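You operate a simulated robot arm through the tools that you are given. There is no shell and no other tool. Be economical: measure what you need, move in short steps, check, and stop when the job is done.

You run a simulated robot arm. Do the job below in one go: nothing can be reset, and whatever is moved stays where it is left.

JOB
Put things in order on the top of the packing bench. At the end: the white bottle (marked "RELEASE") from the top of the packing bench stands where the blue pad stood; the purple stand stands where the white bottle stood; the blue pad stands on top of the teal mint tin; the black wedge from the top of the packing bench stands where the purple stand stood; the red cylinder is in the yellow box (marked "CHALK"); whatever was shut is shut again. Leave all else as you found it, and nothing knocked over.
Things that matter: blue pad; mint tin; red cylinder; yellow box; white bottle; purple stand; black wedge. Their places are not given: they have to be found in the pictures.

The check looks at the end state, three seconds after you hand in, the way a careful person would. Anything else that was tipped, shoved, dropped, spilled or broken makes it a failure.

ROBOT AND FRAMES
A 7-joint arm with a two-finger parallel gripper, fixed in place. Base frame: the origin is at the foot of the arm, x ahead of it, y to its left, z up; the work surface is at about z = 0. Readings come in m, rad, newtons and seconds.
With the tool pointing down near the work surface it reaches from about 0.24 to 0.62 m from the base axis. Its first joint turns from -1.152 to 1.152 rad. Payload 2.6 kg.
The tool frame sits at the grasp point between the pads (the TCP): z along the fingers, y along the line on which they close. The tips reach 0.03 m beyond it. The gripper opens to 0.094 m. The fingers are 0.028 m wide and 0.01 m thick; the gripper's body (0.05 by 0.096 m) begins 0.055 m behind the TCP.
Orientation is that of the tool frame in the base frame, as a unit quaternion [w, x, y, z]. With the fingers straight down and closing along the base's y, the tool's x points along the base's -x, its y along +y and its z along -z.

CONTROLS
- The arm moves only by the tool nudge_tool. Its argument "increments" is a list of rows, each an object (a shift or turn left out is 0, a gripper value left out holds the last) with "offset": the shift along the tool's x, y, z in units of 30 mm (1.0 is 30 mm), a list of three; "turn": the turn, a rotation vector about the tool's x, y, z in units of 6 degrees (1.0 is 6 degrees), a list of three; "hand": the opening, from 0 (shut) to 1 (fully open). In form: [{"offset": [dx, dy, dz], "turn": [wx, wy, wz], "hand": hand}, ...]. A call has 1 to 10 rows; each row shifts and turns the commanded pose from where the row before left it, along the tool's axes as they then stand. A call with a number of a shift or a turn outside -1 to 1 is refused whole. A row lasts 0.2 s, in which the tool goes at most 0.05 m and 0.15 rad; a call with a longer step from one row to the next is refused whole, and so is a gripper value outside its range. Where a pose cannot be reached the arm comes as near as it can. A force on the tool above 40 N (or 10 N above the force at the start of the call, whichever is more), or a blocked arm, ends the call early, and 0.2 s more pass. The fingers move at their own pace (about 0.072 m/s each) and stop on an object; they squeeze with about 26 N. The grip force told is the motor's: it shows also when the fingers shut on nothing. Time passes only in rows, and 0.2 s behind the last, so rows that do not move let the fingers close. It gives the time, the measured TCP pose, the force on the tool (base axes), the opening and the grip force at its end, in the units of the frame above (readings bear some noise).
- Cameras (640 x 400 px; columns grow to the right, rows downward): "scene" is fixed at [0.0399, 0.437, 0.5634]; the picture's right is [-0.71, -0.70, 0.00], its down [-0.47, 0.47, -0.74] and it looks along [0.52, -0.53, -0.67] (base axes); focal length 273 px, centre (320, 200). "wrist" rides on the gripper at [-0.037, 0, -0.058] in the tool frame; the picture's right is [0.00, -1.00, 0.00], its down [0.97, 0.00, -0.24] and it looks along [0.24, 0.00, 0.97] (tool axes); focal length 218 px, centre (320, 200).
- camera(camera): a new picture of that camera. It takes no simulated time.
- locate(camera, pixels): for up to 12 pixels [column, row] of the newest picture of that camera ("zoom" is the newest enlarged one), the place [x, y, z] in the base frame of the surface seen there, good to about 0.003 m, but the place of the scene camera against the robot may be out by one fixed shift of up to 0.018 m in any direction. It takes no simulated time.
- zoom(camera, box): a new picture of the part [left, top, right, bottom] of that camera's present view, enlarged. It takes no simulated time.
- close_job(): hands the job in; it is judged then, once.

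Work in short steps. Measure before you move; look again where a grasp or a placing could have gone wrong, and mend it. You have 80 turns and 54 pictures in all, those below and enlarged ones among them. Open the gripper and draw the arm clear of the work before you hand the job in, unless the task says otherwise; then end with one line.

The tools are called after "Emit:" as name(argument=value, ...) on one line, values as JSON. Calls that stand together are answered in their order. nudge_tool: Moves the arm, as the interface text tells. Its arguments: {"type":"object","properties":{"increments":{"type":"array"}},"required":["increments"]} The other tools are called the same way: camera (camera) takes a picture; locate (camera, pixels) gives the place of the surface under pixels of a picture; zoom (camera, box) takes an enlarged picture of a part of a camera's view; close_job () hands the job in.

At the start:

```text
time: 0.0
position: [0.4246, -0.0482, 0.3303]
tool_rot: [0.0, 0.0, 1.0, 0.0]
wrist_force: [0.2, -0.5, 0.4]
finger_gap: 0.094
grip_force: 0.1
```

scene: 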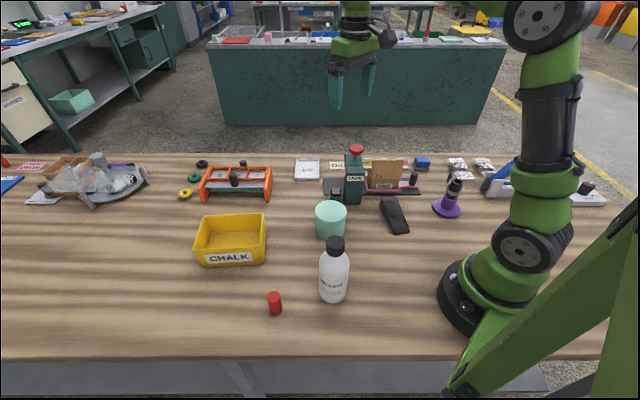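
wrist: 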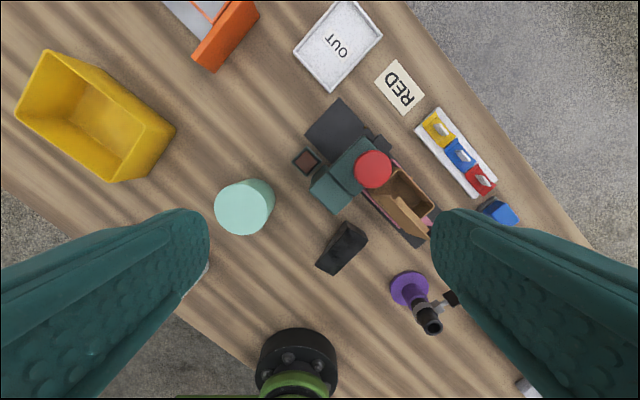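

The first pictures show the bench: a blue thing near scene (422,163), the teal tin (330,219), the bottle (334,270), the purple stand (448,197) and the wedge (394,215). I'll zoom in to check each one.

Emit:
zoom(camera="scene", box=[300, 130, 500, 255])

Emit:
zoom(camera="scene", box=[160, 190, 400, 340])

Emit:
zoom(camera="wrist", box=[280, 80, 560, 360])

```text
3.20 times, centred on (400, 192) of scene
```

zoom: 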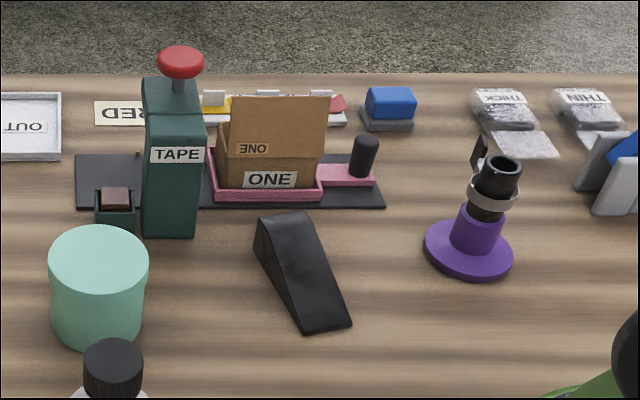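

```text
2.67 times, centred on (280, 265) of scene
```

zoom: 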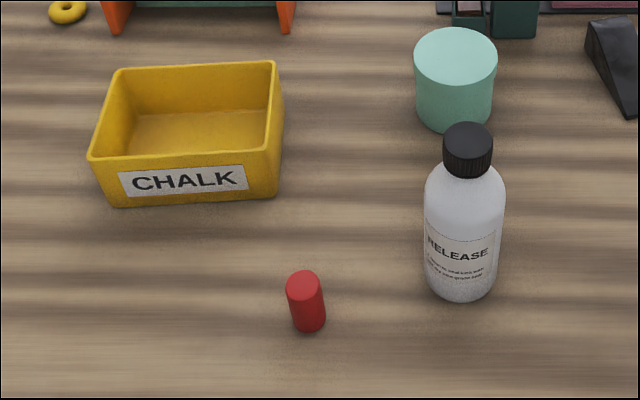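

```text
1.43 times, centred on (420, 220) of wrist
```

zoom: 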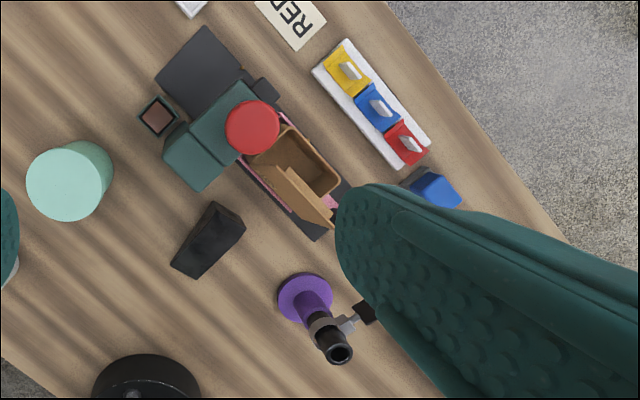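

I need closer views of the pad and the stand to see what each consists of, and I'll locate the main objects in the wrist picture.

Emit:
zoom(camera="scene", box=[400, 145, 480, 225])

Emit:
camera(camera="wrist")

Emit:
locate(camera="wrist", pixels=[[241, 209], [258, 190], [339, 257], [355, 232], [322, 268], [405, 288], [431, 326], [499, 212], [300, 230], [95, 115], [140, 165], [372, 170]])

Emit:
locate(camera="scene", pixels=[[330, 208], [331, 220], [335, 243], [334, 275], [274, 295], [275, 308], [232, 225], [231, 258], [393, 202], [447, 212], [422, 160], [421, 169]])

```text
5.00 times, centred on (440, 185) of scene
```

zoom: 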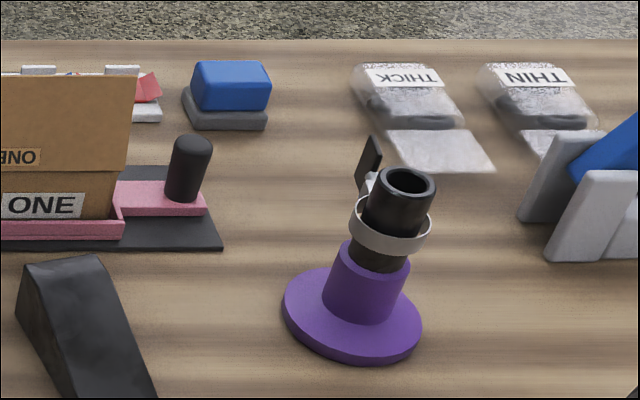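

```text
47 pictures are left
```

wrist: 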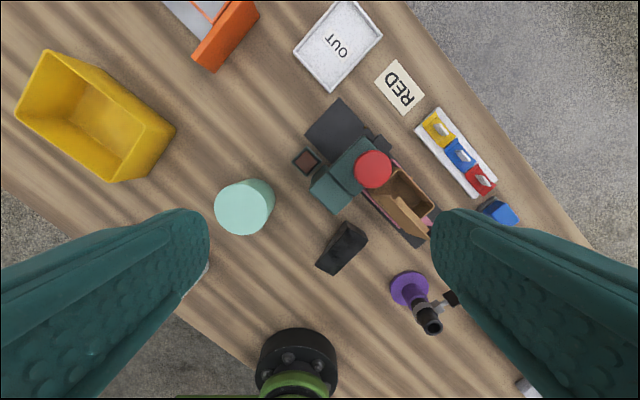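

```text
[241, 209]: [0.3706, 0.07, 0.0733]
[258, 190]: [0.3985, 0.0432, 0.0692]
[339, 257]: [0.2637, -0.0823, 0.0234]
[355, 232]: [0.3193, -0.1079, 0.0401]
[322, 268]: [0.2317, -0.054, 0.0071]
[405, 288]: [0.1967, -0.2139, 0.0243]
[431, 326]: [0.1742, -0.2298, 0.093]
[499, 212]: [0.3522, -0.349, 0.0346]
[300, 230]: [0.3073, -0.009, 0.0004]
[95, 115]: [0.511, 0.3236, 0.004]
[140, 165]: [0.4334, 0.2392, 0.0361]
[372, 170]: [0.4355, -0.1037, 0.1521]
```

```text
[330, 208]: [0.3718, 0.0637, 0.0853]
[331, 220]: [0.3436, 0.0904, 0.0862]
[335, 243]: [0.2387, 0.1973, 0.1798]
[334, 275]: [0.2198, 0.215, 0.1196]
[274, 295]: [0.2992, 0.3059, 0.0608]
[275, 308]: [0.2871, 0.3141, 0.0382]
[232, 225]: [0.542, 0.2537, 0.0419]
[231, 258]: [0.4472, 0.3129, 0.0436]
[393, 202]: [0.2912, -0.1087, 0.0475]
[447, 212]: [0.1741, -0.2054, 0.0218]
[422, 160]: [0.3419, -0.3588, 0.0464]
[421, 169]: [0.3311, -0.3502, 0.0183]
```

Wrist and scene readings on the tin top differ by roughly (-0.008, +0.003, +0.012), so the red cylinder should be near (0.305, 0.303). I'll fly high toward it for a wrist look.

Emit:
nudge_tool(increments=[{"offset": [0.4, 1, 0.2], "hand": 1}, {"offset": [0.4, 1, 0.2]}, {"offset": [0.4, 1, 0.2]}, {"offset": [0.4, 1, 0.2]}, {"offset": [0.4, 1, 0.2]}, {"offset": [0.4, 1, 0.2]}, {"offset": [0.4, 1, 0.2]}, {"offset": [0.4, 1, 0.2]}, {"offset": [0.4, 1, 0.2]}, {"offset": [0.4, 1, 0.2]}])

Emit:
camera(camera="wrist")

```text
time: 2.2
position: [0.305, 0.2534, 0.2688]
tool_rot: [0.001, 0.0, 1.0, 0.0]
wrist_force: [0.1, 1.2, 0.3]
finger_gap: 0.0943
grip_force: 0.0
```

```text
46 pictures are left
```

wrist: 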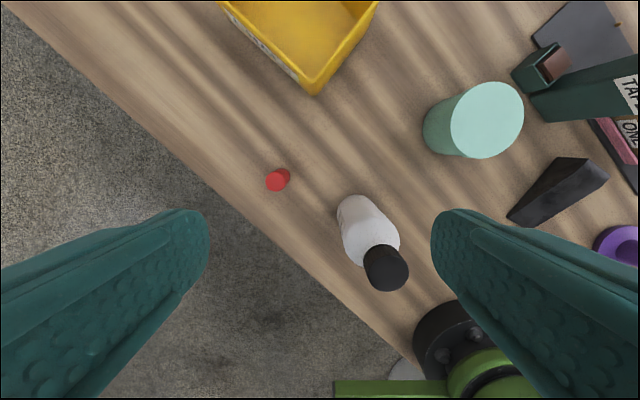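

The red cylinder's top is at wrist (276,181), the bottle cap at (386,268), and the tin and wedge are in view as well. I'll locate points on all of them, plus the same spots in the scene for calibration.

Emit:
locate(camera="wrist", pixels=[[276, 182], [268, 182], [284, 174], [390, 270], [366, 275], [406, 270], [350, 201], [487, 119], [452, 119], [522, 119], [487, 84], [487, 155]])

Emit:
locate(camera="scene", pixels=[[274, 296], [335, 241], [331, 212], [195, 251], [201, 216], [264, 216], [264, 246], [337, 190], [274, 314], [334, 299], [347, 212], [315, 212]])

Emit:
locate(camera="wrist", pixels=[[545, 195], [558, 162], [602, 172], [510, 215], [536, 226], [313, 90], [303, 85], [376, 5], [270, 15], [320, 40], [342, 215], [430, 130]])

```text
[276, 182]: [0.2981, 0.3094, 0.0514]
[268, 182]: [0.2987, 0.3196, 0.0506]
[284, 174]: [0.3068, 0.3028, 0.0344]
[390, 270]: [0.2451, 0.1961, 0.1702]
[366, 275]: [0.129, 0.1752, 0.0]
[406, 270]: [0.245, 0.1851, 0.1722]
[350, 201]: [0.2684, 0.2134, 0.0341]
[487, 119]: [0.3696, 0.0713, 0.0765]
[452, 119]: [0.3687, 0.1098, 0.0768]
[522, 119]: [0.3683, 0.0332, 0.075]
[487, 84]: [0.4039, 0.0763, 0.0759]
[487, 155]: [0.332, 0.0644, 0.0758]
```

```text
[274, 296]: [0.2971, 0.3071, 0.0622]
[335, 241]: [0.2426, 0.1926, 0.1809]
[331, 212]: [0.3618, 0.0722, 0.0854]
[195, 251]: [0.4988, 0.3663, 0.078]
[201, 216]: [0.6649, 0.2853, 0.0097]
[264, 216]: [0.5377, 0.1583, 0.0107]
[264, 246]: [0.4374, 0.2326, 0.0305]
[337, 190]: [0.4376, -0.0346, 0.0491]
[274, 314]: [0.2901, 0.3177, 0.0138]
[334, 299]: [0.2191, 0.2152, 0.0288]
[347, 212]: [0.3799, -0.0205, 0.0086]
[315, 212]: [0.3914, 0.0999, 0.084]
```

```text
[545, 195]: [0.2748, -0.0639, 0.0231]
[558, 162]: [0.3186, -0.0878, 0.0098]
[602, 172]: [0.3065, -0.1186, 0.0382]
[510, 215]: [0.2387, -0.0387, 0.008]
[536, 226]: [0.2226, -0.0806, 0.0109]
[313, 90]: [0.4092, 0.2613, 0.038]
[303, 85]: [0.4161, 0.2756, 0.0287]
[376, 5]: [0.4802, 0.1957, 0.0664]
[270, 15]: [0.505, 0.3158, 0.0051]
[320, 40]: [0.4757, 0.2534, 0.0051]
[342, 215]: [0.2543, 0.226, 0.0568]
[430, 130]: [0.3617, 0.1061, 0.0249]
```

The cylinder's centre is about (0.298, 0.310) with its top at z = 0.050, so I descend over it with open fingers to TCP z of about 0.037.

Emit:
nudge_tool(increments=[{"offset": [0.12, 0.94, 0]}, {"offset": [0.12, 0.94, 0]}, {"offset": [0, 0, 1]}, {"offset": [0, 0, 1]}, {"offset": [0, 0, 1]}, {"offset": [0, 0, 1]}, {"offset": [0, 0, 1]}, {"offset": [0, 0, 1]}, {"offset": [0, 0, 1]}, {"offset": [0, 0, 0.7]}])

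Emit:
camera(camera="wrist")

```text
time: 4.4
position: [0.2964, 0.3091, 0.04]
tool_rot: [0.0, 0.0, 1.0, 0.0]
wrist_force: [1.2, -0.2, -0.4]
finger_gap: 0.0939
grip_force: 0.1
```

```text
45 pictures are left
```

wrist: 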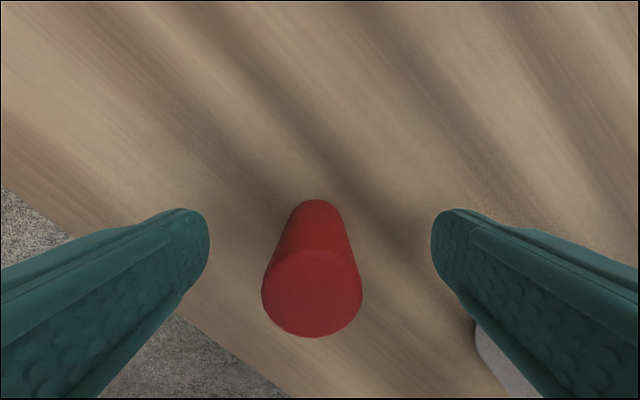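

The red cylinder sits between the fingers (wrist (312,290)), so I close on it and lift.

Emit:
nudge_tool(increments=[{"hand": 0}, {"hand": 0}, {"hand": 0}, {"hand": 0}, {"offset": [0, 0, -1]}, {"offset": [0, 0, -1]}, {"offset": [0, 0, -1]}, {"offset": [0, 0, -1]}, {"offset": [-1, 0, 0]}, {"offset": [-1, 0, 0]}])

Emit:
camera(camera="wrist")

```text
time: 6.6
position: [0.358, 0.3086, 0.1586]
tool_rot: [0.0, 0.0, 1.0, 0.0]
wrist_force: [0.1, 0.4, -1.0]
finger_gap: 0.0244
grip_force: 26.2
```

```text
44 pictures are left
```

wrist: 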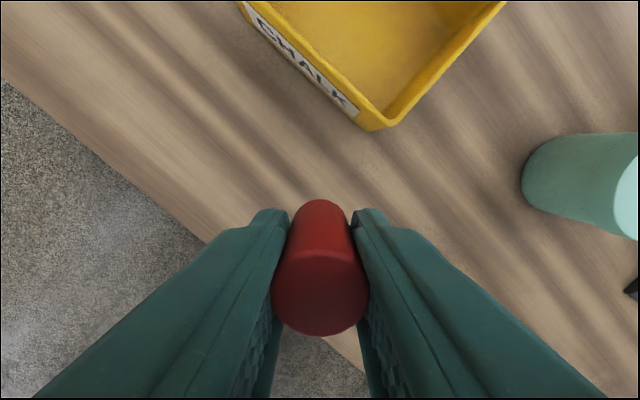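

The cylinder is held (gap 0.024). I'll carry it over the box interior, near (0.49, 0.29), and look before lowering.

Emit:
nudge_tool(increments=[{"offset": [-0.9, -0.12, 0]}, {"offset": [-0.9, -0.12, 0]}, {"offset": [-0.9, -0.12, 0]}, {"offset": [-0.9, -0.12, 0]}, {"offset": [-0.8, -0.12, 0]}])

Emit:
camera(camera="wrist")

Emit:
camera(camera="scene")

```text
time: 7.8
position: [0.49, 0.2901, 0.1593]
tool_rot: [0.0, -0.001, 1.0, -0.001]
wrist_force: [-0.1, -0.4, 0.4]
finger_gap: 0.0245
grip_force: 25.8
```

```text
43 pictures are left
```

wrist: 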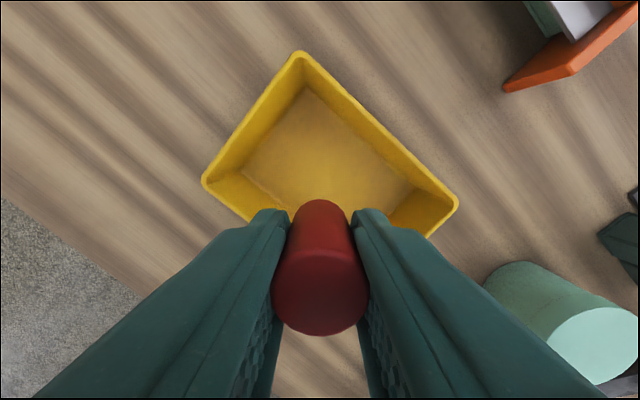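

```text
42 pictures are left
```

scene: 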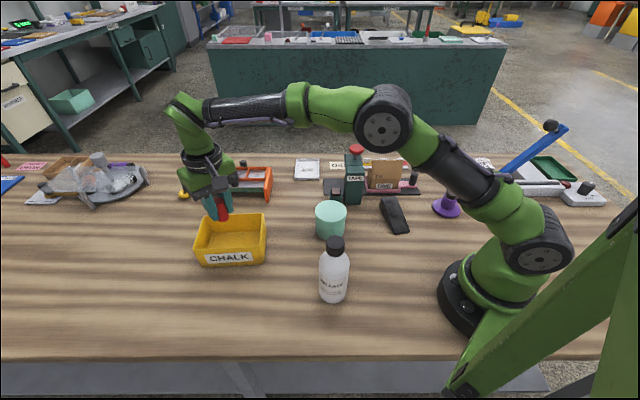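

The box rim corners show at wrist (300,55), (205,183) and (457,200), so I'll locate them to centre the drop.

Emit:
locate(camera="wrist", pixels=[[301, 54], [207, 183], [456, 203], [306, 90], [245, 180], [412, 188], [390, 225], [340, 150]])

```text
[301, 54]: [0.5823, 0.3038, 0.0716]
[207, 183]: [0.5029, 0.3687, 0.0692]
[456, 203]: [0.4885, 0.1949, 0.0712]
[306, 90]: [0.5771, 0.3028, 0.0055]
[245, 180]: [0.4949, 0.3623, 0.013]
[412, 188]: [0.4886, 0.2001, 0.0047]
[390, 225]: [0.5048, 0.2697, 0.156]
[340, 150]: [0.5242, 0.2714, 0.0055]
```

The box centre is about (0.496, 0.282) with a floor at z of about 0.005. I shift slightly, lower to TCP z of about 0.047 and open partway.

Emit:
nudge_tool(increments=[{"offset": [-0.2, -0.27, 1]}, {"offset": [0, 0, 1]}, {"offset": [0, 0, 1]}, {"offset": [0, 0, 0.7]}, {}, {"hand": 0.5}, {"hand": 0.5}, {"offset": [0, 0, -1]}, {"offset": [0, 0, -1]}, {"offset": [0, 0, -1]}])

Emit:
camera(camera="wrist")

```text
time: 10.0
position: [0.4945, 0.2818, 0.1391]
tool_rot: [0.0, 0.0, 1.0, -0.001]
wrist_force: [-0.3, -0.3, 0.5]
finger_gap: 0.0471
grip_force: 0.0
```

```text
41 pictures are left
```

wrist: 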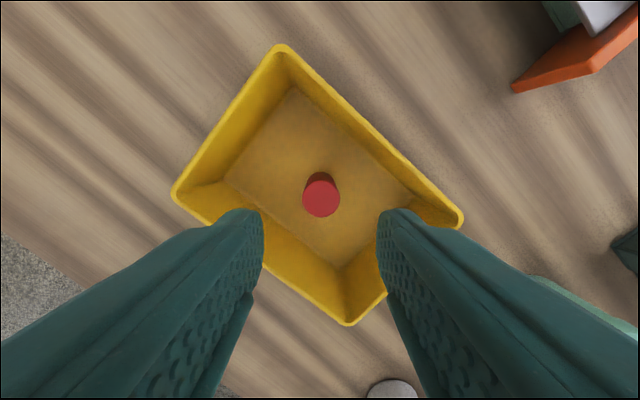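

The cylinder stands in the box. Next I rise and fly toward the pad near (0.35, -0.35), staying high above the tape dispenser.

Emit:
nudge_tool(increments=[{"offset": [0.3, -1, -1]}, {"offset": [0.3, -1, -1]}, {"offset": [0.3, -1, -1]}, {"offset": [0.3, -1, -1]}, {"offset": [0.3, -1, -1]}, {"offset": [0.3, -1, 0], "hand": 1}, {"offset": [0.3, -1, 0]}, {"offset": [0.3, -1, 0]}, {"offset": [0.3, -1, 0]}, {"offset": [0.3, -1, 0]}])

Emit:
nudge_tool(increments=[{"offset": [0.3, -1, 0]}, {"offset": [0.3, -1, 0]}, {"offset": [0.3, -1, 0]}, {"offset": [0.3, -1, 0]}, {"offset": [0.3, -1, 0]}, {"offset": [0.3, -1, 0]}, {"offset": [0.3, -1, 0]}, {"offset": [0, -1, 0]}, {"offset": [0, -1, 0]}, {"offset": [0, -1, 0]}])

Emit:
camera(camera="wrist")

```text
time: 12.2
position: [0.4058, -0.0173, 0.2893]
tool_rot: [-0.001, 0.0, 1.0, 0.0]
wrist_force: [-0.2, 0.2, 0.2]
finger_gap: 0.0938
grip_force: 0.1
```

```text
time: 14.4
position: [0.3418, -0.3165, 0.2876]
tool_rot: [0.0, 0.0, 1.0, 0.0]
wrist_force: [-0.1, -0.8, -0.8]
finger_gap: 0.0943
grip_force: 0.1
```

```text
40 pictures are left
```

wrist: 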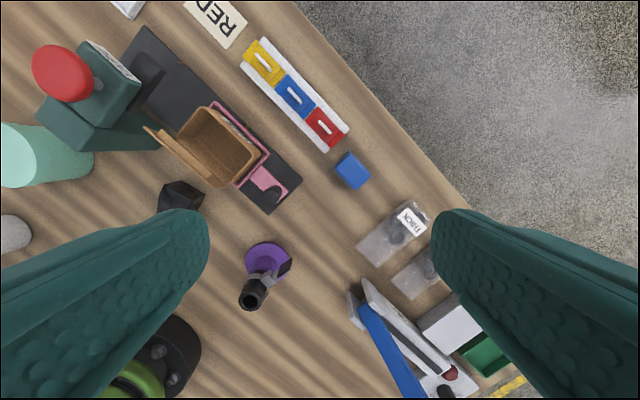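

Emit:
zoom(camera="wrist", box=[220, 120, 420, 320])

Emit:
locate(camera="wrist", pixels=[[352, 170], [351, 153], [370, 174], [354, 188], [335, 167], [322, 151], [348, 131], [267, 258], [251, 296], [287, 267], [245, 262], [400, 208]])

Emit:
locate(camera="wrist", pixels=[[180, 195], [175, 180], [160, 212], [203, 198], [362, 256], [425, 204], [300, 180], [268, 213], [262, 242], [280, 280], [262, 282], [270, 300]])

```text
2.00 times, centred on (320, 220) of wrist
```

zoom: 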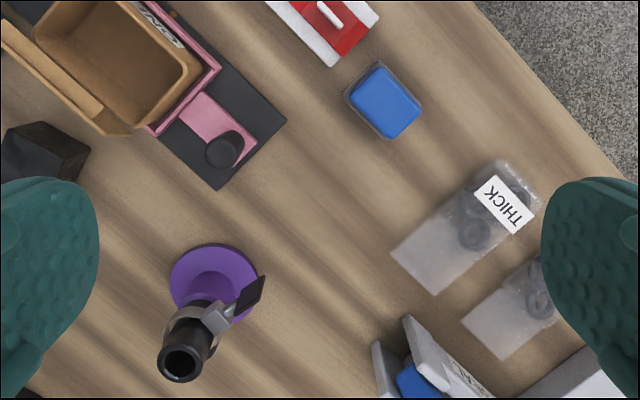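

```text
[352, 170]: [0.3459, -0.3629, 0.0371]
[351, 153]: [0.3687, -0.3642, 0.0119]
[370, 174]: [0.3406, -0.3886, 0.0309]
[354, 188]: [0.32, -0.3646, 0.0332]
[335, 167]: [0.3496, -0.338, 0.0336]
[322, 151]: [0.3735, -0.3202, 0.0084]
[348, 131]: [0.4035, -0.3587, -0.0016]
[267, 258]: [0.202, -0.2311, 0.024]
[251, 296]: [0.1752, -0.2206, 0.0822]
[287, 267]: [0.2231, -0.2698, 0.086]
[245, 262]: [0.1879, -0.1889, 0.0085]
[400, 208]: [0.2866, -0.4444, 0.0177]
```

```text
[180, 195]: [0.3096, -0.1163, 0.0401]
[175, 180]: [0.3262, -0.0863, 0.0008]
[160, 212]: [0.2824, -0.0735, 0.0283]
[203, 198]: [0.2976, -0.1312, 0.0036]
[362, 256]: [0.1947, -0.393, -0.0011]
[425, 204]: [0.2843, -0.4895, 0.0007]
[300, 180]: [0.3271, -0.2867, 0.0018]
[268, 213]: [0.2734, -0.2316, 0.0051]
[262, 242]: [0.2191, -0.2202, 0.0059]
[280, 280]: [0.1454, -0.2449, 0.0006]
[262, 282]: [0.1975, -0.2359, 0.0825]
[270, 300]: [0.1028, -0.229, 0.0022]
```

The blue pad's top is at wrist (352,170), or base (0.346, -0.363, 0.036), lying at about 46° with its short side (~32 mm) facing the free areas. I move over it, turn the fingers about 46° and come partway down.

Emit:
nudge_tool(increments=[{"offset": [-0.07, -0.78, 0]}, {"offset": [-0.07, -0.78, 0]}, {"offset": [0, 0, 0.6], "turn": [0, 0, -0.96]}, {"offset": [0, 0, 0.6], "turn": [0, 0, -0.96]}, {"offset": [0, 0, 0.6], "turn": [0, 0, -0.96]}, {"offset": [0, 0, 0.6], "turn": [0, 0, -0.96]}, {"offset": [0, 0, 0.6], "turn": [0, 0, -0.96]}, {"offset": [0, 0, 0.6], "turn": [0, 0, -0.96]}, {"offset": [0, 0, 0.6], "turn": [0, 0, -0.96]}, {"offset": [0, 0, 0.6], "turn": [0, 0, -0.96]}])

Emit:
camera(camera="wrist")

```text
time: 16.6
position: [0.3466, -0.3651, 0.144]
tool_rot: [0.0, -0.392, 0.92, 0.0]
wrist_force: [-0.1, -0.3, -0.3]
finger_gap: 0.0939
grip_force: 0.1
```

```text
38 pictures are left
```

wrist: 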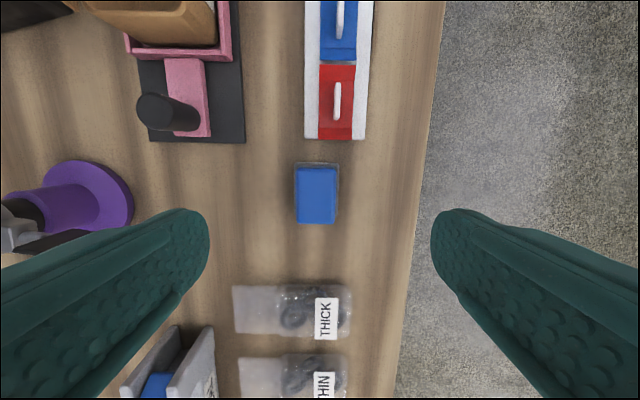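

The alignment is good. Before descending, I'll measure the pad, tray end and bag positions precisely, because the bottle must fit here later.

Emit:
locate(camera="wrist", pixels=[[317, 194], [317, 170], [317, 221], [298, 195], [335, 195], [310, 163], [339, 163], [310, 139], [360, 139], [336, 148], [317, 286], [417, 200]])

Emit:
locate(camera="wrist", pixels=[[90, 162], [131, 210], [85, 195], [74, 193], [100, 180], [45, 190], [120, 185], [70, 220], [20, 215], [60, 240], [10, 235], [100, 230]])

```text
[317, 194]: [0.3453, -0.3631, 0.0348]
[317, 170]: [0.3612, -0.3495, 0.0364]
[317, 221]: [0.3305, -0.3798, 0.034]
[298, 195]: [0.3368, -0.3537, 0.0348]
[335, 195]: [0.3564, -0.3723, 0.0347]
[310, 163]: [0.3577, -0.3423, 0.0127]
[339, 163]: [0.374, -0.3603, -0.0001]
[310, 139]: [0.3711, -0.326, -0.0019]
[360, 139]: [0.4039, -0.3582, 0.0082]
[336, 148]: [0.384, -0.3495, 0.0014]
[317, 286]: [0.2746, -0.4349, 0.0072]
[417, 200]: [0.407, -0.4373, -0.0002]
```

```text
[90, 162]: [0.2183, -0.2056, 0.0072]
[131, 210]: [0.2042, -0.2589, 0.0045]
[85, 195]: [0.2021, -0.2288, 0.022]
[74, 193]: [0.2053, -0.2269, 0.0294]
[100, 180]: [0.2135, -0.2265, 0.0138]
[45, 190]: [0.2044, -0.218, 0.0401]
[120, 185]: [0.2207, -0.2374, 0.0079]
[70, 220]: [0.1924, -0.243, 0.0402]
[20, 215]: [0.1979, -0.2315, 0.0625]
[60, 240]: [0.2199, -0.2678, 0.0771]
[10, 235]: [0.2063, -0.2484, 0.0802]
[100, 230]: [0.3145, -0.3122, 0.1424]
```

The pad centre is (0.3455, -0.364), and the tray end lies 45 mm from it, so the bottle will fit. I descend, grip low across the pad and its grey foot, and lift.

Emit:
nudge_tool(increments=[{"offset": [0, 0, 1]}, {"offset": [0, 0, 1]}, {"offset": [0, 0, 1]}, {"offset": [0, 0, 0.6]}, {}, {"hand": 0}, {"hand": 0}, {"hand": 0}, {"hand": 0}, {"hand": 0}])

Emit:
nudge_tool(increments=[{"offset": [0, 0, -1]}, {"offset": [0, 0, -1]}, {"offset": [0, 0, -1]}, {"offset": [0, 0, -1]}])

Emit:
camera(camera="wrist")

```text
time: 18.8
position: [0.3455, -0.3637, 0.0344]
tool_rot: [0.0, -0.392, 0.92, 0.0]
wrist_force: [-0.4, 0.7, 0.6]
finger_gap: 0.0394
grip_force: 26.3
```

```text
time: 19.8
position: [0.3468, -0.3657, 0.1575]
tool_rot: [0.0, -0.391, 0.92, 0.0]
wrist_force: [0.1, 0.3, -1.2]
finger_gap: 0.039
grip_force: 25.6
```

```text
37 pictures are left
```

wrist: 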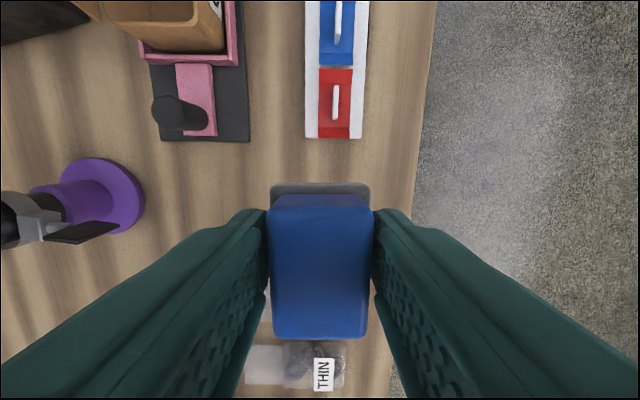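

The pad and its foot are held together (gap 0.039). I fly it high over to the tin centre at (0.368, 0.0715).

Emit:
nudge_tool(increments=[{"offset": [0, 0, -0.8]}, {"offset": [-0.917, 0.8, -0.8]}, {"offset": [-0.917, 0.8, -0.8]}, {"offset": [-0.917, 0.8, -0.8]}, {"offset": [-0.917, 0.8, 0]}, {"offset": [-0.917, 0.8, 0]}, {"offset": [-0.917, 0.8, 0]}, {"offset": [-0.917, 0.8, 0]}, {"offset": [-0.917, 0.8, 0]}, {"offset": [-0.917, 0.8, 0]}])

Emit:
nudge_tool(increments=[{"offset": [-0.917, 0.8, 0]}, {"offset": [-0.917, 0.8, 0]}, {"offset": [-0.917, 0.8, 0]}, {"offset": [0, 0, 1]}, {"offset": [0, 0, 1]}])

Emit:
camera(camera="wrist")

```text
time: 22.0
position: [0.3619, -0.0367, 0.2502]
tool_rot: [0.0, -0.391, 0.921, 0.001]
wrist_force: [1.1, 0.3, -0.7]
finger_gap: 0.0389
grip_force: 25.5
```

```text
time: 23.2
position: [0.3676, 0.0708, 0.1916]
tool_rot: [0.0, -0.391, 0.92, 0.0]
wrist_force: [-1.1, -0.2, -0.2]
finger_gap: 0.039
grip_force: 25.9
```

```text
36 pictures are left
```

wrist: 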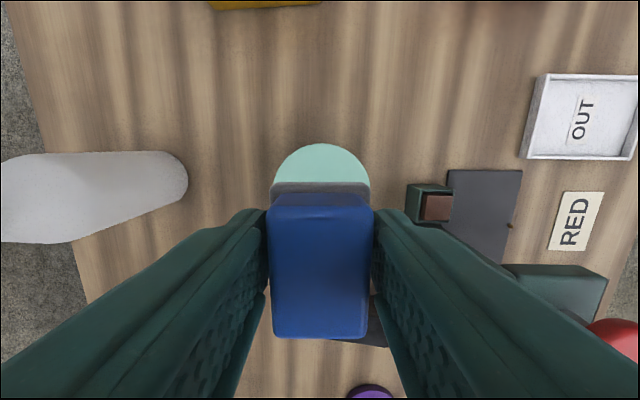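

The pad is centred over the tin (its teal top shows behind the pad at (320,170)). I lower slowly to contact at TCP z of about 0.110.

Emit:
nudge_tool(increments=[{"offset": [0, 0, 1]}, {"offset": [0, 0, 1]}, {"offset": [0, 0, 0.4]}, {"offset": [0, 0, 0.2]}, {"offset": [0, 0, 0.06]}, {}])

Emit:
camera(camera="scene")

```text
time: 24.6
position: [0.369, 0.0726, 0.1111]
tool_rot: [-0.001, -0.392, 0.92, 0.001]
wrist_force: [1.3, 0.2, -0.5]
finger_gap: 0.0389
grip_force: 26.1
```

```text
35 pictures are left
```

scene: 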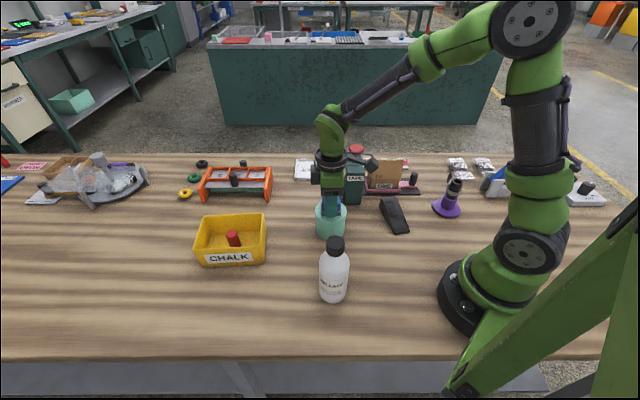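

Readings show TCP z = 0.111, with no clear contact yet. I go down 1.5 mm more, then open the fingers a little and check before backing off.

Emit:
nudge_tool(increments=[{"offset": [0, 0, 0.05]}, {}])

Emit:
zoom(camera="scene", box=[300, 180, 360, 240])

```text
time: 25.2
position: [0.3686, 0.0735, 0.1101]
tool_rot: [0.001, -0.392, 0.92, 0.0]
wrist_force: [-0.7, -0.5, 6.3]
finger_gap: 0.039
grip_force: 25.7
```

```text
6.67 times, centred on (330, 210) of scene
```

zoom: 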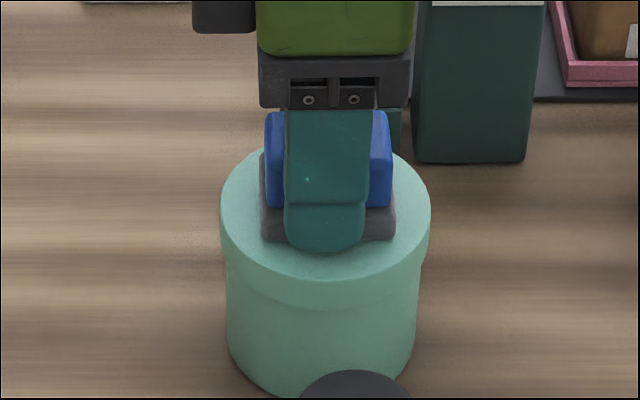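

Contact is felt (6 N up) and the pad sits centred on the lid. I release and rise straight up.

Emit:
nudge_tool(increments=[{"hand": 0.65}, {"hand": 0.65}, {"hand": 0.65}, {"offset": [0, 0, -0.6]}, {"offset": [0, 0, -1]}, {"offset": [0, 0, -1]}, {"offset": [0, 0, -1]}, {"offset": [0, 0, -1]}, {"offset": [0, 0, -1], "hand": 1}])

Emit:
camera(camera="wrist")

```text
time: 27.2
position: [0.3681, 0.0738, 0.2783]
tool_rot: [0.0, -0.391, 0.92, -0.001]
wrist_force: [1.4, 0.6, -0.7]
finger_gap: 0.094
grip_force: 0.1
```

```text
33 pictures are left
```

wrist: 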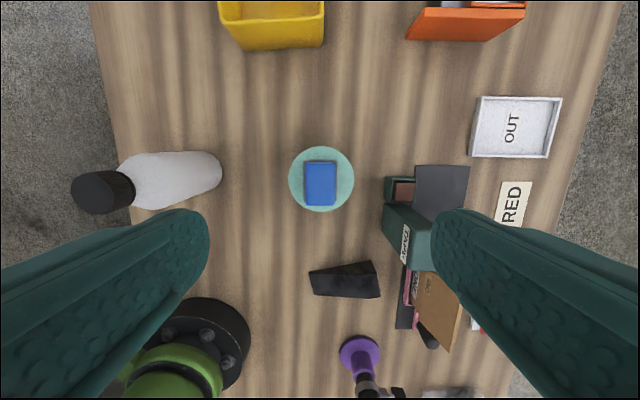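

The pad rests centred on the tin. Now I move along tool +y toward above the bottle, near (0.245, 0.195), for a precise look.

Emit:
nudge_tool(increments=[{"offset": [0, 1, 0]}, {"offset": [0, 1, 0]}, {"offset": [0, 1, 0]}, {"offset": [0, 1, 0]}, {"offset": [0, 1, 0]}, {"offset": [0, 0.75, 0]}])

Emit:
camera(camera="wrist")

```text
time: 28.6
position: [0.2427, 0.1919, 0.28]
tool_rot: [0.0, -0.391, 0.92, -0.001]
wrist_force: [-0.2, -0.9, 0.7]
finger_gap: 0.094
grip_force: 0.1
```

```text
32 pictures are left
```

wrist: 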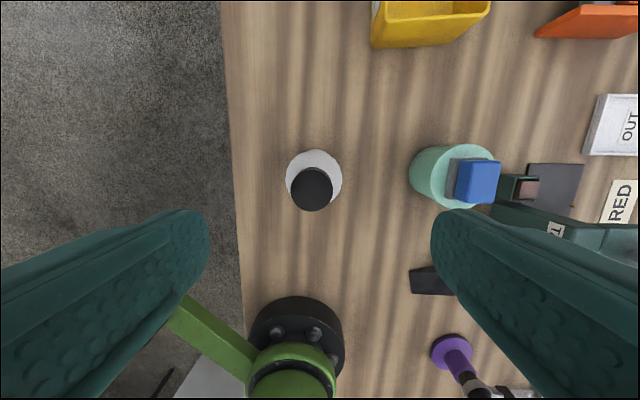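

The cap's top is at wrist (312,190) and the shoulder circle spans x 286–342. I'll locate those points.

Emit:
locate(camera="wrist", pixels=[[312, 190], [298, 190], [325, 190], [312, 203], [289, 178], [340, 178], [314, 154], [295, 160], [333, 160], [312, 177], [470, 182], [435, 175]])

Emit:
zoom(camera="scene", box=[300, 190, 370, 320])

```text
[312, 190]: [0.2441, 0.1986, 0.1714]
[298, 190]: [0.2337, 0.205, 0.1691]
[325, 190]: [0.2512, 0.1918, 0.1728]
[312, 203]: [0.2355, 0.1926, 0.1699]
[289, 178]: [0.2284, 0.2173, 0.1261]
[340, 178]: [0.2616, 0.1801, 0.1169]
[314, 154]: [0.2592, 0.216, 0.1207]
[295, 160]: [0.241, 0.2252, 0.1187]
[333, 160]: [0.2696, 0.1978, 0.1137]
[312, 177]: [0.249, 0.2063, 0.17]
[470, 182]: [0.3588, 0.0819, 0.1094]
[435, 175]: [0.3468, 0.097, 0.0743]
```

```text
3.08 times, centred on (335, 255) of scene
```

zoom: 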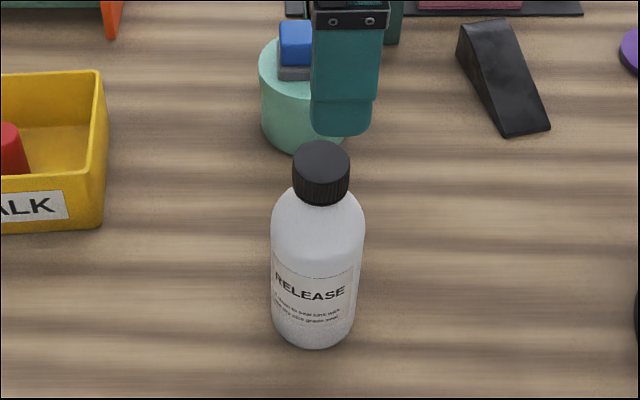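

The bottle axis is (0.2445, 0.1985) with the cap top at z = 0.171. I descend with the tool centred to TCP z of about 0.122, which keeps the palm just clear of the cap.

Emit:
nudge_tool(increments=[{"offset": [-0.2, 0.11, 0]}, {"offset": [0, 0, 1]}, {"offset": [0, 0, 1]}, {"offset": [0, 0, 1]}, {"offset": [0, 0, 1]}, {"offset": [0, 0, 0.7]}, {"offset": [0, 0, 0.5]}, {}])

Emit:
camera(camera="wrist")

Emit:
zoom(camera="scene", box=[300, 190, 370, 320])

```text
time: 30.4
position: [0.2451, 0.1989, 0.1212]
tool_rot: [0.0, -0.391, 0.921, 0.0]
wrist_force: [-0.3, -0.3, -0.4]
finger_gap: 0.0941
grip_force: 0.1
```

```text
30 pictures are left
```

wrist: 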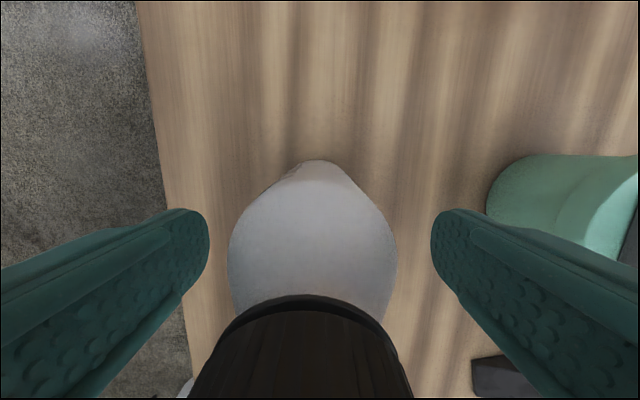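

```text
3.08 times, centred on (335, 255) of scene
```

zoom: 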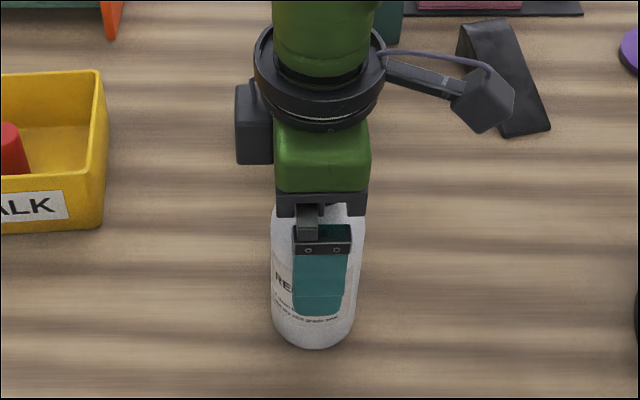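

The bottle is centred between the fingers and no force is shown. I close and lift.

Emit:
nudge_tool(increments=[{"hand": 0}, {"hand": 0}, {"hand": 0}, {"hand": 0}, {"offset": [0, 0, -0.5]}, {"offset": [0, 0, -0.5]}, {}])

Emit:
camera(camera="scene")

```text
time: 32.0
position: [0.2448, 0.1995, 0.1528]
tool_rot: [0.0, -0.391, 0.92, 0.0]
wrist_force: [0.4, -0.4, -2.4]
finger_gap: 0.0581
grip_force: 26.0
```

```text
28 pictures are left
```

scene: 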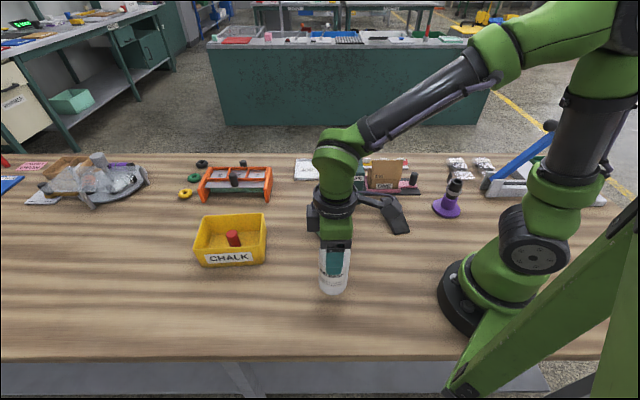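

The bottle is held (gap 0.058), hanging straight. I lift well clear and carry it toward the old pad spot (0.3455, -0.364).

Emit:
nudge_tool(increments=[{"offset": [0, 0, -1]}, {"offset": [0, 0, -1]}, {"offset": [0, 0, -1]}, {"offset": [0, 0, -1]}, {"offset": [0.702, -0.963, -0.2]}, {"offset": [0.702, -0.963, 0]}, {"offset": [0.702, -0.963, 0]}, {"offset": [0.702, -0.963, 0]}, {"offset": [0.702, -0.963, 0]}, {"offset": [0.702, -0.963, 0]}])

Emit:
nudge_tool(increments=[{"offset": [0.702, -0.963, 0]}, {"offset": [0.702, -0.963, 0]}, {"offset": [0.702, -0.963, 0]}, {"offset": [0.702, -0.963, 0]}, {"offset": [0.702, -0.963, 0]}, {"offset": [0.702, -0.963, 0]}, {"offset": [0.702, -0.963, 0]}, {"offset": [0.702, -0.963, 0]}, {"offset": [0.702, -0.963, 0]}, {"offset": [0.702, -0.963, 0]}])

Emit:
camera(camera="wrist")

Emit:
camera(camera="scene")

```text
time: 34.2
position: [0.2842, -0.0119, 0.2792]
tool_rot: [0.001, -0.392, 0.92, 0.0]
wrist_force: [0.5, -0.8, -2.9]
finger_gap: 0.0579
grip_force: 26.1
```

```text
time: 36.4
position: [0.344, -0.366, 0.2786]
tool_rot: [0.001, -0.391, 0.92, 0.0]
wrist_force: [-0.3, 0.0, -2.9]
finger_gap: 0.0579
grip_force: 26.2
```

```text
27 pictures are left
```

wrist: 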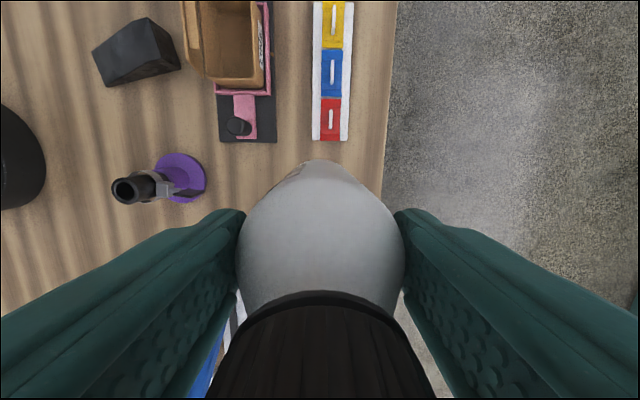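

```text
26 pictures are left
```

scene: 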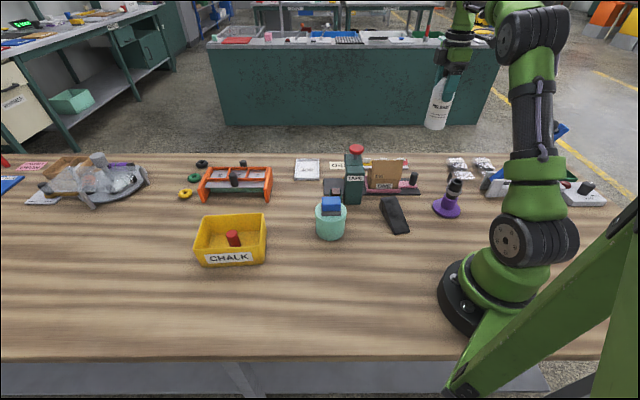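

The bottle is over the spot. I lower it with the last few millimetres slow, watching the force.

Emit:
nudge_tool(increments=[{"offset": [-0.08, 0, 1]}, {"offset": [0, 0, 1]}, {"offset": [0, 0, 1]}, {"offset": [0, 0, 1]}, {"offset": [0, 0, 0.8]}, {"offset": [0, 0, 0.3]}, {"offset": [0, 0, 0.08]}, {}])

Emit:
zoom(camera="scene", box=[370, 110, 490, 190])

```text
time: 38.2
position: [0.345, -0.3627, 0.1233]
tool_rot: [0.0, -0.391, 0.92, 0.0]
wrist_force: [-0.5, 0.2, -2.9]
finger_gap: 0.0581
grip_force: 26.0
```

```text
5.00 times, centred on (430, 150) of scene
```

zoom: 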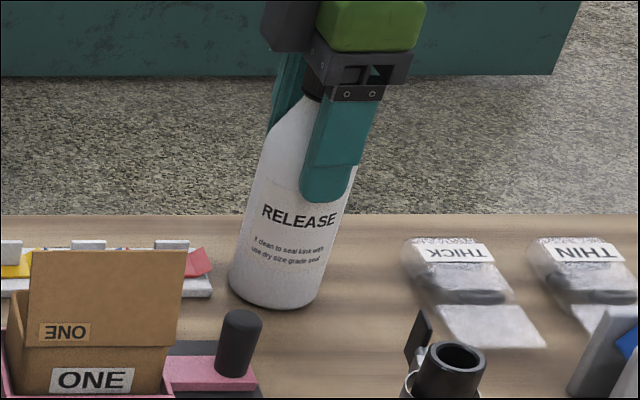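

TCP z is 0.123 and there is still no contact, so I ease down in 1 mm steps until it touches.

Emit:
nudge_tool(increments=[{"offset": [0, 0, 0.04]}, {"offset": [0, 0, 0.04]}, {}])

```text
time: 39.0
position: [0.3465, -0.3628, 0.1216]
tool_rot: [0.001, -0.391, 0.92, 0.0]
wrist_force: [-3.9, 3.8, 14.6]
finger_gap: 0.0577
grip_force: 26.2
```

Firm contact is reached. I open partway, pause, and rise straight up.

Emit:
nudge_tool(increments=[{"offset": [0, 0, -0.03]}, {"hand": 0.9}, {"hand": 0.9}, {"hand": 0.9}, {"offset": [0, 0, -0.5]}, {"offset": [0, 0, -1]}, {"offset": [0, 0, -1]}, {"offset": [0, 0, -1]}, {"offset": [0, 0, -1]}, {"offset": [0, 0, -0.7]}])

Emit:
camera(camera="wrist")

Emit:
zoom(camera="scene", box=[370, 110, 490, 230])

```text
time: 41.2
position: [0.3439, -0.3616, 0.2763]
tool_rot: [-0.001, -0.391, 0.92, 0.0]
wrist_force: [0.2, 0.0, -0.4]
finger_gap: 0.0843
grip_force: 0.1
```

```text
24 pictures are left
```

wrist: 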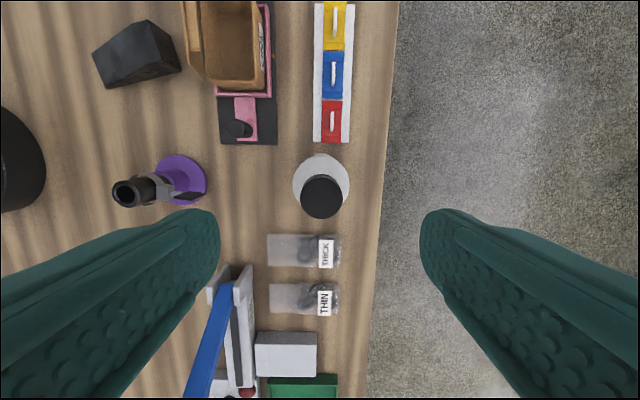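

```text
3.33 times, centred on (430, 170) of scene
```

zoom: 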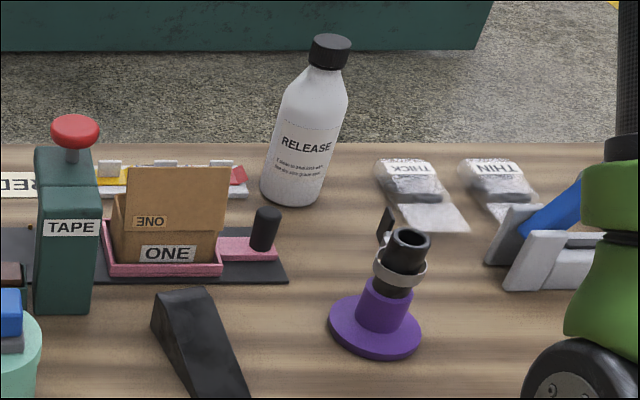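

The bottle stands upright on the pad's old place. Next I move back over the stand near (0.19, -0.225). Its side plate points along tool -y, so the fingers need a 90° turn.

Emit:
nudge_tool(increments=[{"offset": [0, 1, 0]}, {"offset": [0, 1, 0]}, {"offset": [0, 1, 0]}, {"offset": [0, 1, 0]}, {"offset": [0, 1, 0]}, {"offset": [0.13, 1, 0]}, {"offset": [0.13, 0.87, 0]}, {"turn": [0, 0, 1]}, {"turn": [0, 0, 1]}, {"turn": [0, 0, 1]}])

Emit:
nudge_tool(increments=[{"turn": [0, 0, 1.0]}, {"turn": [0, 0, 1]}, {"turn": [0, 0, 1]}, {"turn": [0, 0, 1]}, {"turn": [0, 0, 1]}, {"turn": [0, 0, 1]}, {"turn": [0, 0, 1]}, {"turn": [0, 0, 1]}, {"turn": [0, 0, 1]}, {"turn": [0, 0, 1]}])

Emit:
camera(camera="wrist")

```text
time: 43.4
position: [0.192, -0.2253, 0.277]
tool_rot: [-0.001, -0.242, 0.97, 0.001]
wrist_force: [0.9, 0.2, -0.4]
finger_gap: 0.0847
grip_force: 0.0
```

```text
time: 45.6
position: [0.1905, -0.2249, 0.2783]
tool_rot: [0.0, 0.276, 0.961, 0.0]
wrist_force: [-0.1, 0.9, -0.8]
finger_gap: 0.0847
grip_force: 0.0
```

```text
22 pictures are left
```

wrist: 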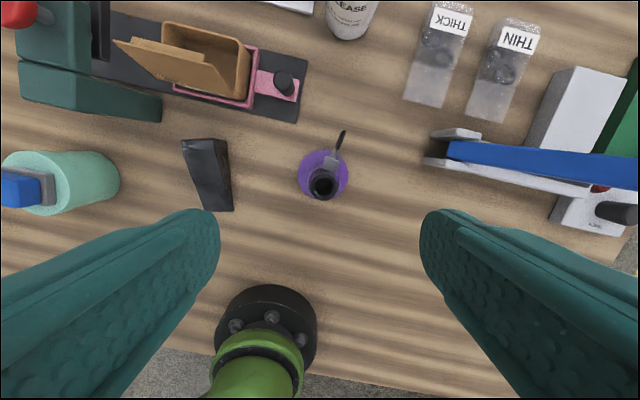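

Zooming in on the stand and locating its parts.

Emit:
zoom(camera="wrist", box=[280, 120, 370, 210])

Emit:
locate(camera="wrist", pixels=[[322, 176], [322, 197], [312, 185], [334, 185], [341, 140], [344, 132], [337, 150], [331, 162], [300, 175], [347, 175], [322, 152], [322, 200]])

Emit:
locate(camera="wrist", pixels=[[205, 175], [183, 142], [225, 139], [206, 210], [233, 209], [231, 180], [195, 175], [210, 150], [200, 140], [215, 195], [305, 162], [345, 185]])

```text
4.44 times, centred on (325, 165) of wrist
```

zoom: 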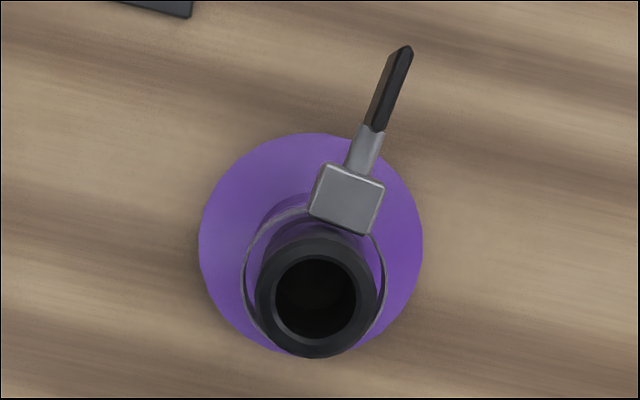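

```text
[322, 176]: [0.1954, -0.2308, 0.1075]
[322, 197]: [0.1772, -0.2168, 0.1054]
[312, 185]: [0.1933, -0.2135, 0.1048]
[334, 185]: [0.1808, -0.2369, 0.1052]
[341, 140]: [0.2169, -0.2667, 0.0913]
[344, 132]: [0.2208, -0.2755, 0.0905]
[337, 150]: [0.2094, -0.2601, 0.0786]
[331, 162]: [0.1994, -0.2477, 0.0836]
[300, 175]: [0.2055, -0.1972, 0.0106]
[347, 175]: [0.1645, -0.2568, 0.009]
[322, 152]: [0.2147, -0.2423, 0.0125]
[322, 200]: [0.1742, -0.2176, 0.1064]
```

```text
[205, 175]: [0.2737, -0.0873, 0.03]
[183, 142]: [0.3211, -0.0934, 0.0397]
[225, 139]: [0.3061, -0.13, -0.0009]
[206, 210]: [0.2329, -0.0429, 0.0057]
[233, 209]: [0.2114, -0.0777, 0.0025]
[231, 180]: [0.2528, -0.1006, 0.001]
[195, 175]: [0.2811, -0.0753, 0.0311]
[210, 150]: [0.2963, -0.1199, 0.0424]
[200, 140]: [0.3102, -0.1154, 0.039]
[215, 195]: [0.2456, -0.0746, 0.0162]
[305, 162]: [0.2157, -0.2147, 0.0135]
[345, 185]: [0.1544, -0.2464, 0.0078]
```

The stand's tube axis is (0.187, -0.2245) with its top at z = 0.1055, and a ring-and-handle piece sits around the tube. I need a big side view to choose the grip height.

Emit:
zoom(camera="scene", box=[425, 170, 475, 220])

Emit:
locate(camera="zoom", pixels=[[380, 105], [380, 140], [375, 170], [370, 195], [365, 215], [360, 240], [350, 270], [340, 310], [330, 340], [320, 365], [300, 60], [310, 100]])

```text
8.00 times, centred on (450, 195) of scene
```

zoom: 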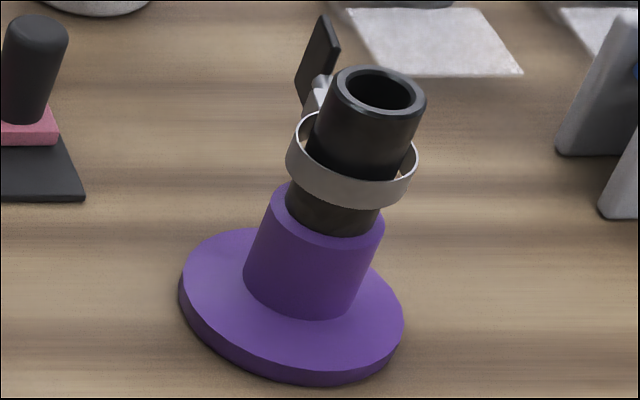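

```text
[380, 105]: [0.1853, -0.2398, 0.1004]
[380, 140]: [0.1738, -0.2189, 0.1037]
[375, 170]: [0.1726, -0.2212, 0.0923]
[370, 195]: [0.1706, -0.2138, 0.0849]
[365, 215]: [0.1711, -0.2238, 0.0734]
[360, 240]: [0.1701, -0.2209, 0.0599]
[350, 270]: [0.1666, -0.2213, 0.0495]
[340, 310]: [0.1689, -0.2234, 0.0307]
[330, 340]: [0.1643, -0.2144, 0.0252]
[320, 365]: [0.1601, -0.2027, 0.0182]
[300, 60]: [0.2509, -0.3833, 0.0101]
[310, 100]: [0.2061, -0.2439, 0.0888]
```

The ring band spans z of about 0.067–0.080, leaving the tube free from 0.082 to 0.105. I turn 21° more so the handle stays clear, and descend to TCP z of about 0.114 to grip the tube above the ring.

Emit:
nudge_tool(increments=[{"offset": [0.11, -0.05, 0], "turn": [0, 0, 1]}, {"turn": [0, 0, 1], "offset": [0, 0, 1]}, {"turn": [0, 0, 1], "offset": [0, 0, 1]}, {"turn": [0, 0, 0.6], "offset": [0, 0, 1]}, {"offset": [0, 0, 1]}, {}])

Emit:
camera(camera="wrist")

```text
time: 47.0
position: [0.1867, -0.2235, 0.1581]
tool_rot: [0.0, 0.45, 0.893, 0.0]
wrist_force: [0.9, 0.4, 0.9]
finger_gap: 0.0849
grip_force: 0.0
```

```text
19 pictures are left
```

wrist: 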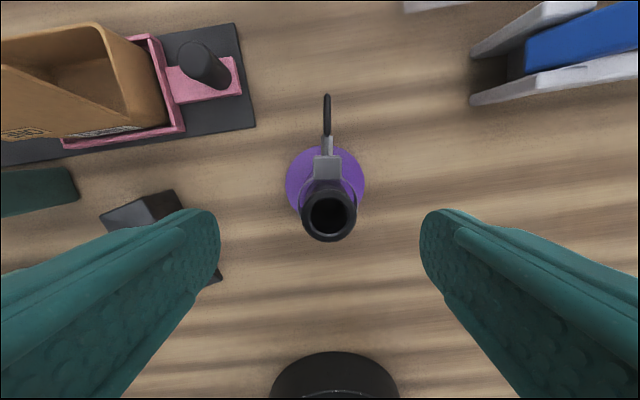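

The tube is at wrist (329,214), slightly right of centre. I'll measure it.

Emit:
locate(camera="wrist", pixels=[[305, 214], [354, 214], [329, 192], [329, 238], [329, 170], [327, 110], [287, 180], [364, 180], [325, 148], [160, 210], [107, 213], [178, 195]])

```text
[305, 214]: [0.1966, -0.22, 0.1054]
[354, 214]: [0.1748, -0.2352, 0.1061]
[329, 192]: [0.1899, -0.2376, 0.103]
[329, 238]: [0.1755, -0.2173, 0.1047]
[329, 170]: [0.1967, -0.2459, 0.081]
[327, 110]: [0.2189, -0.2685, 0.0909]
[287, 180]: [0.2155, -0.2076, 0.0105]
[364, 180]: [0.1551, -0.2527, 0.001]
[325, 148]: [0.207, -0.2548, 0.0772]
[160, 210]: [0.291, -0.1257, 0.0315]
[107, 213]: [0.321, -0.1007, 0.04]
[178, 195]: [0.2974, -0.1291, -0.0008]
```

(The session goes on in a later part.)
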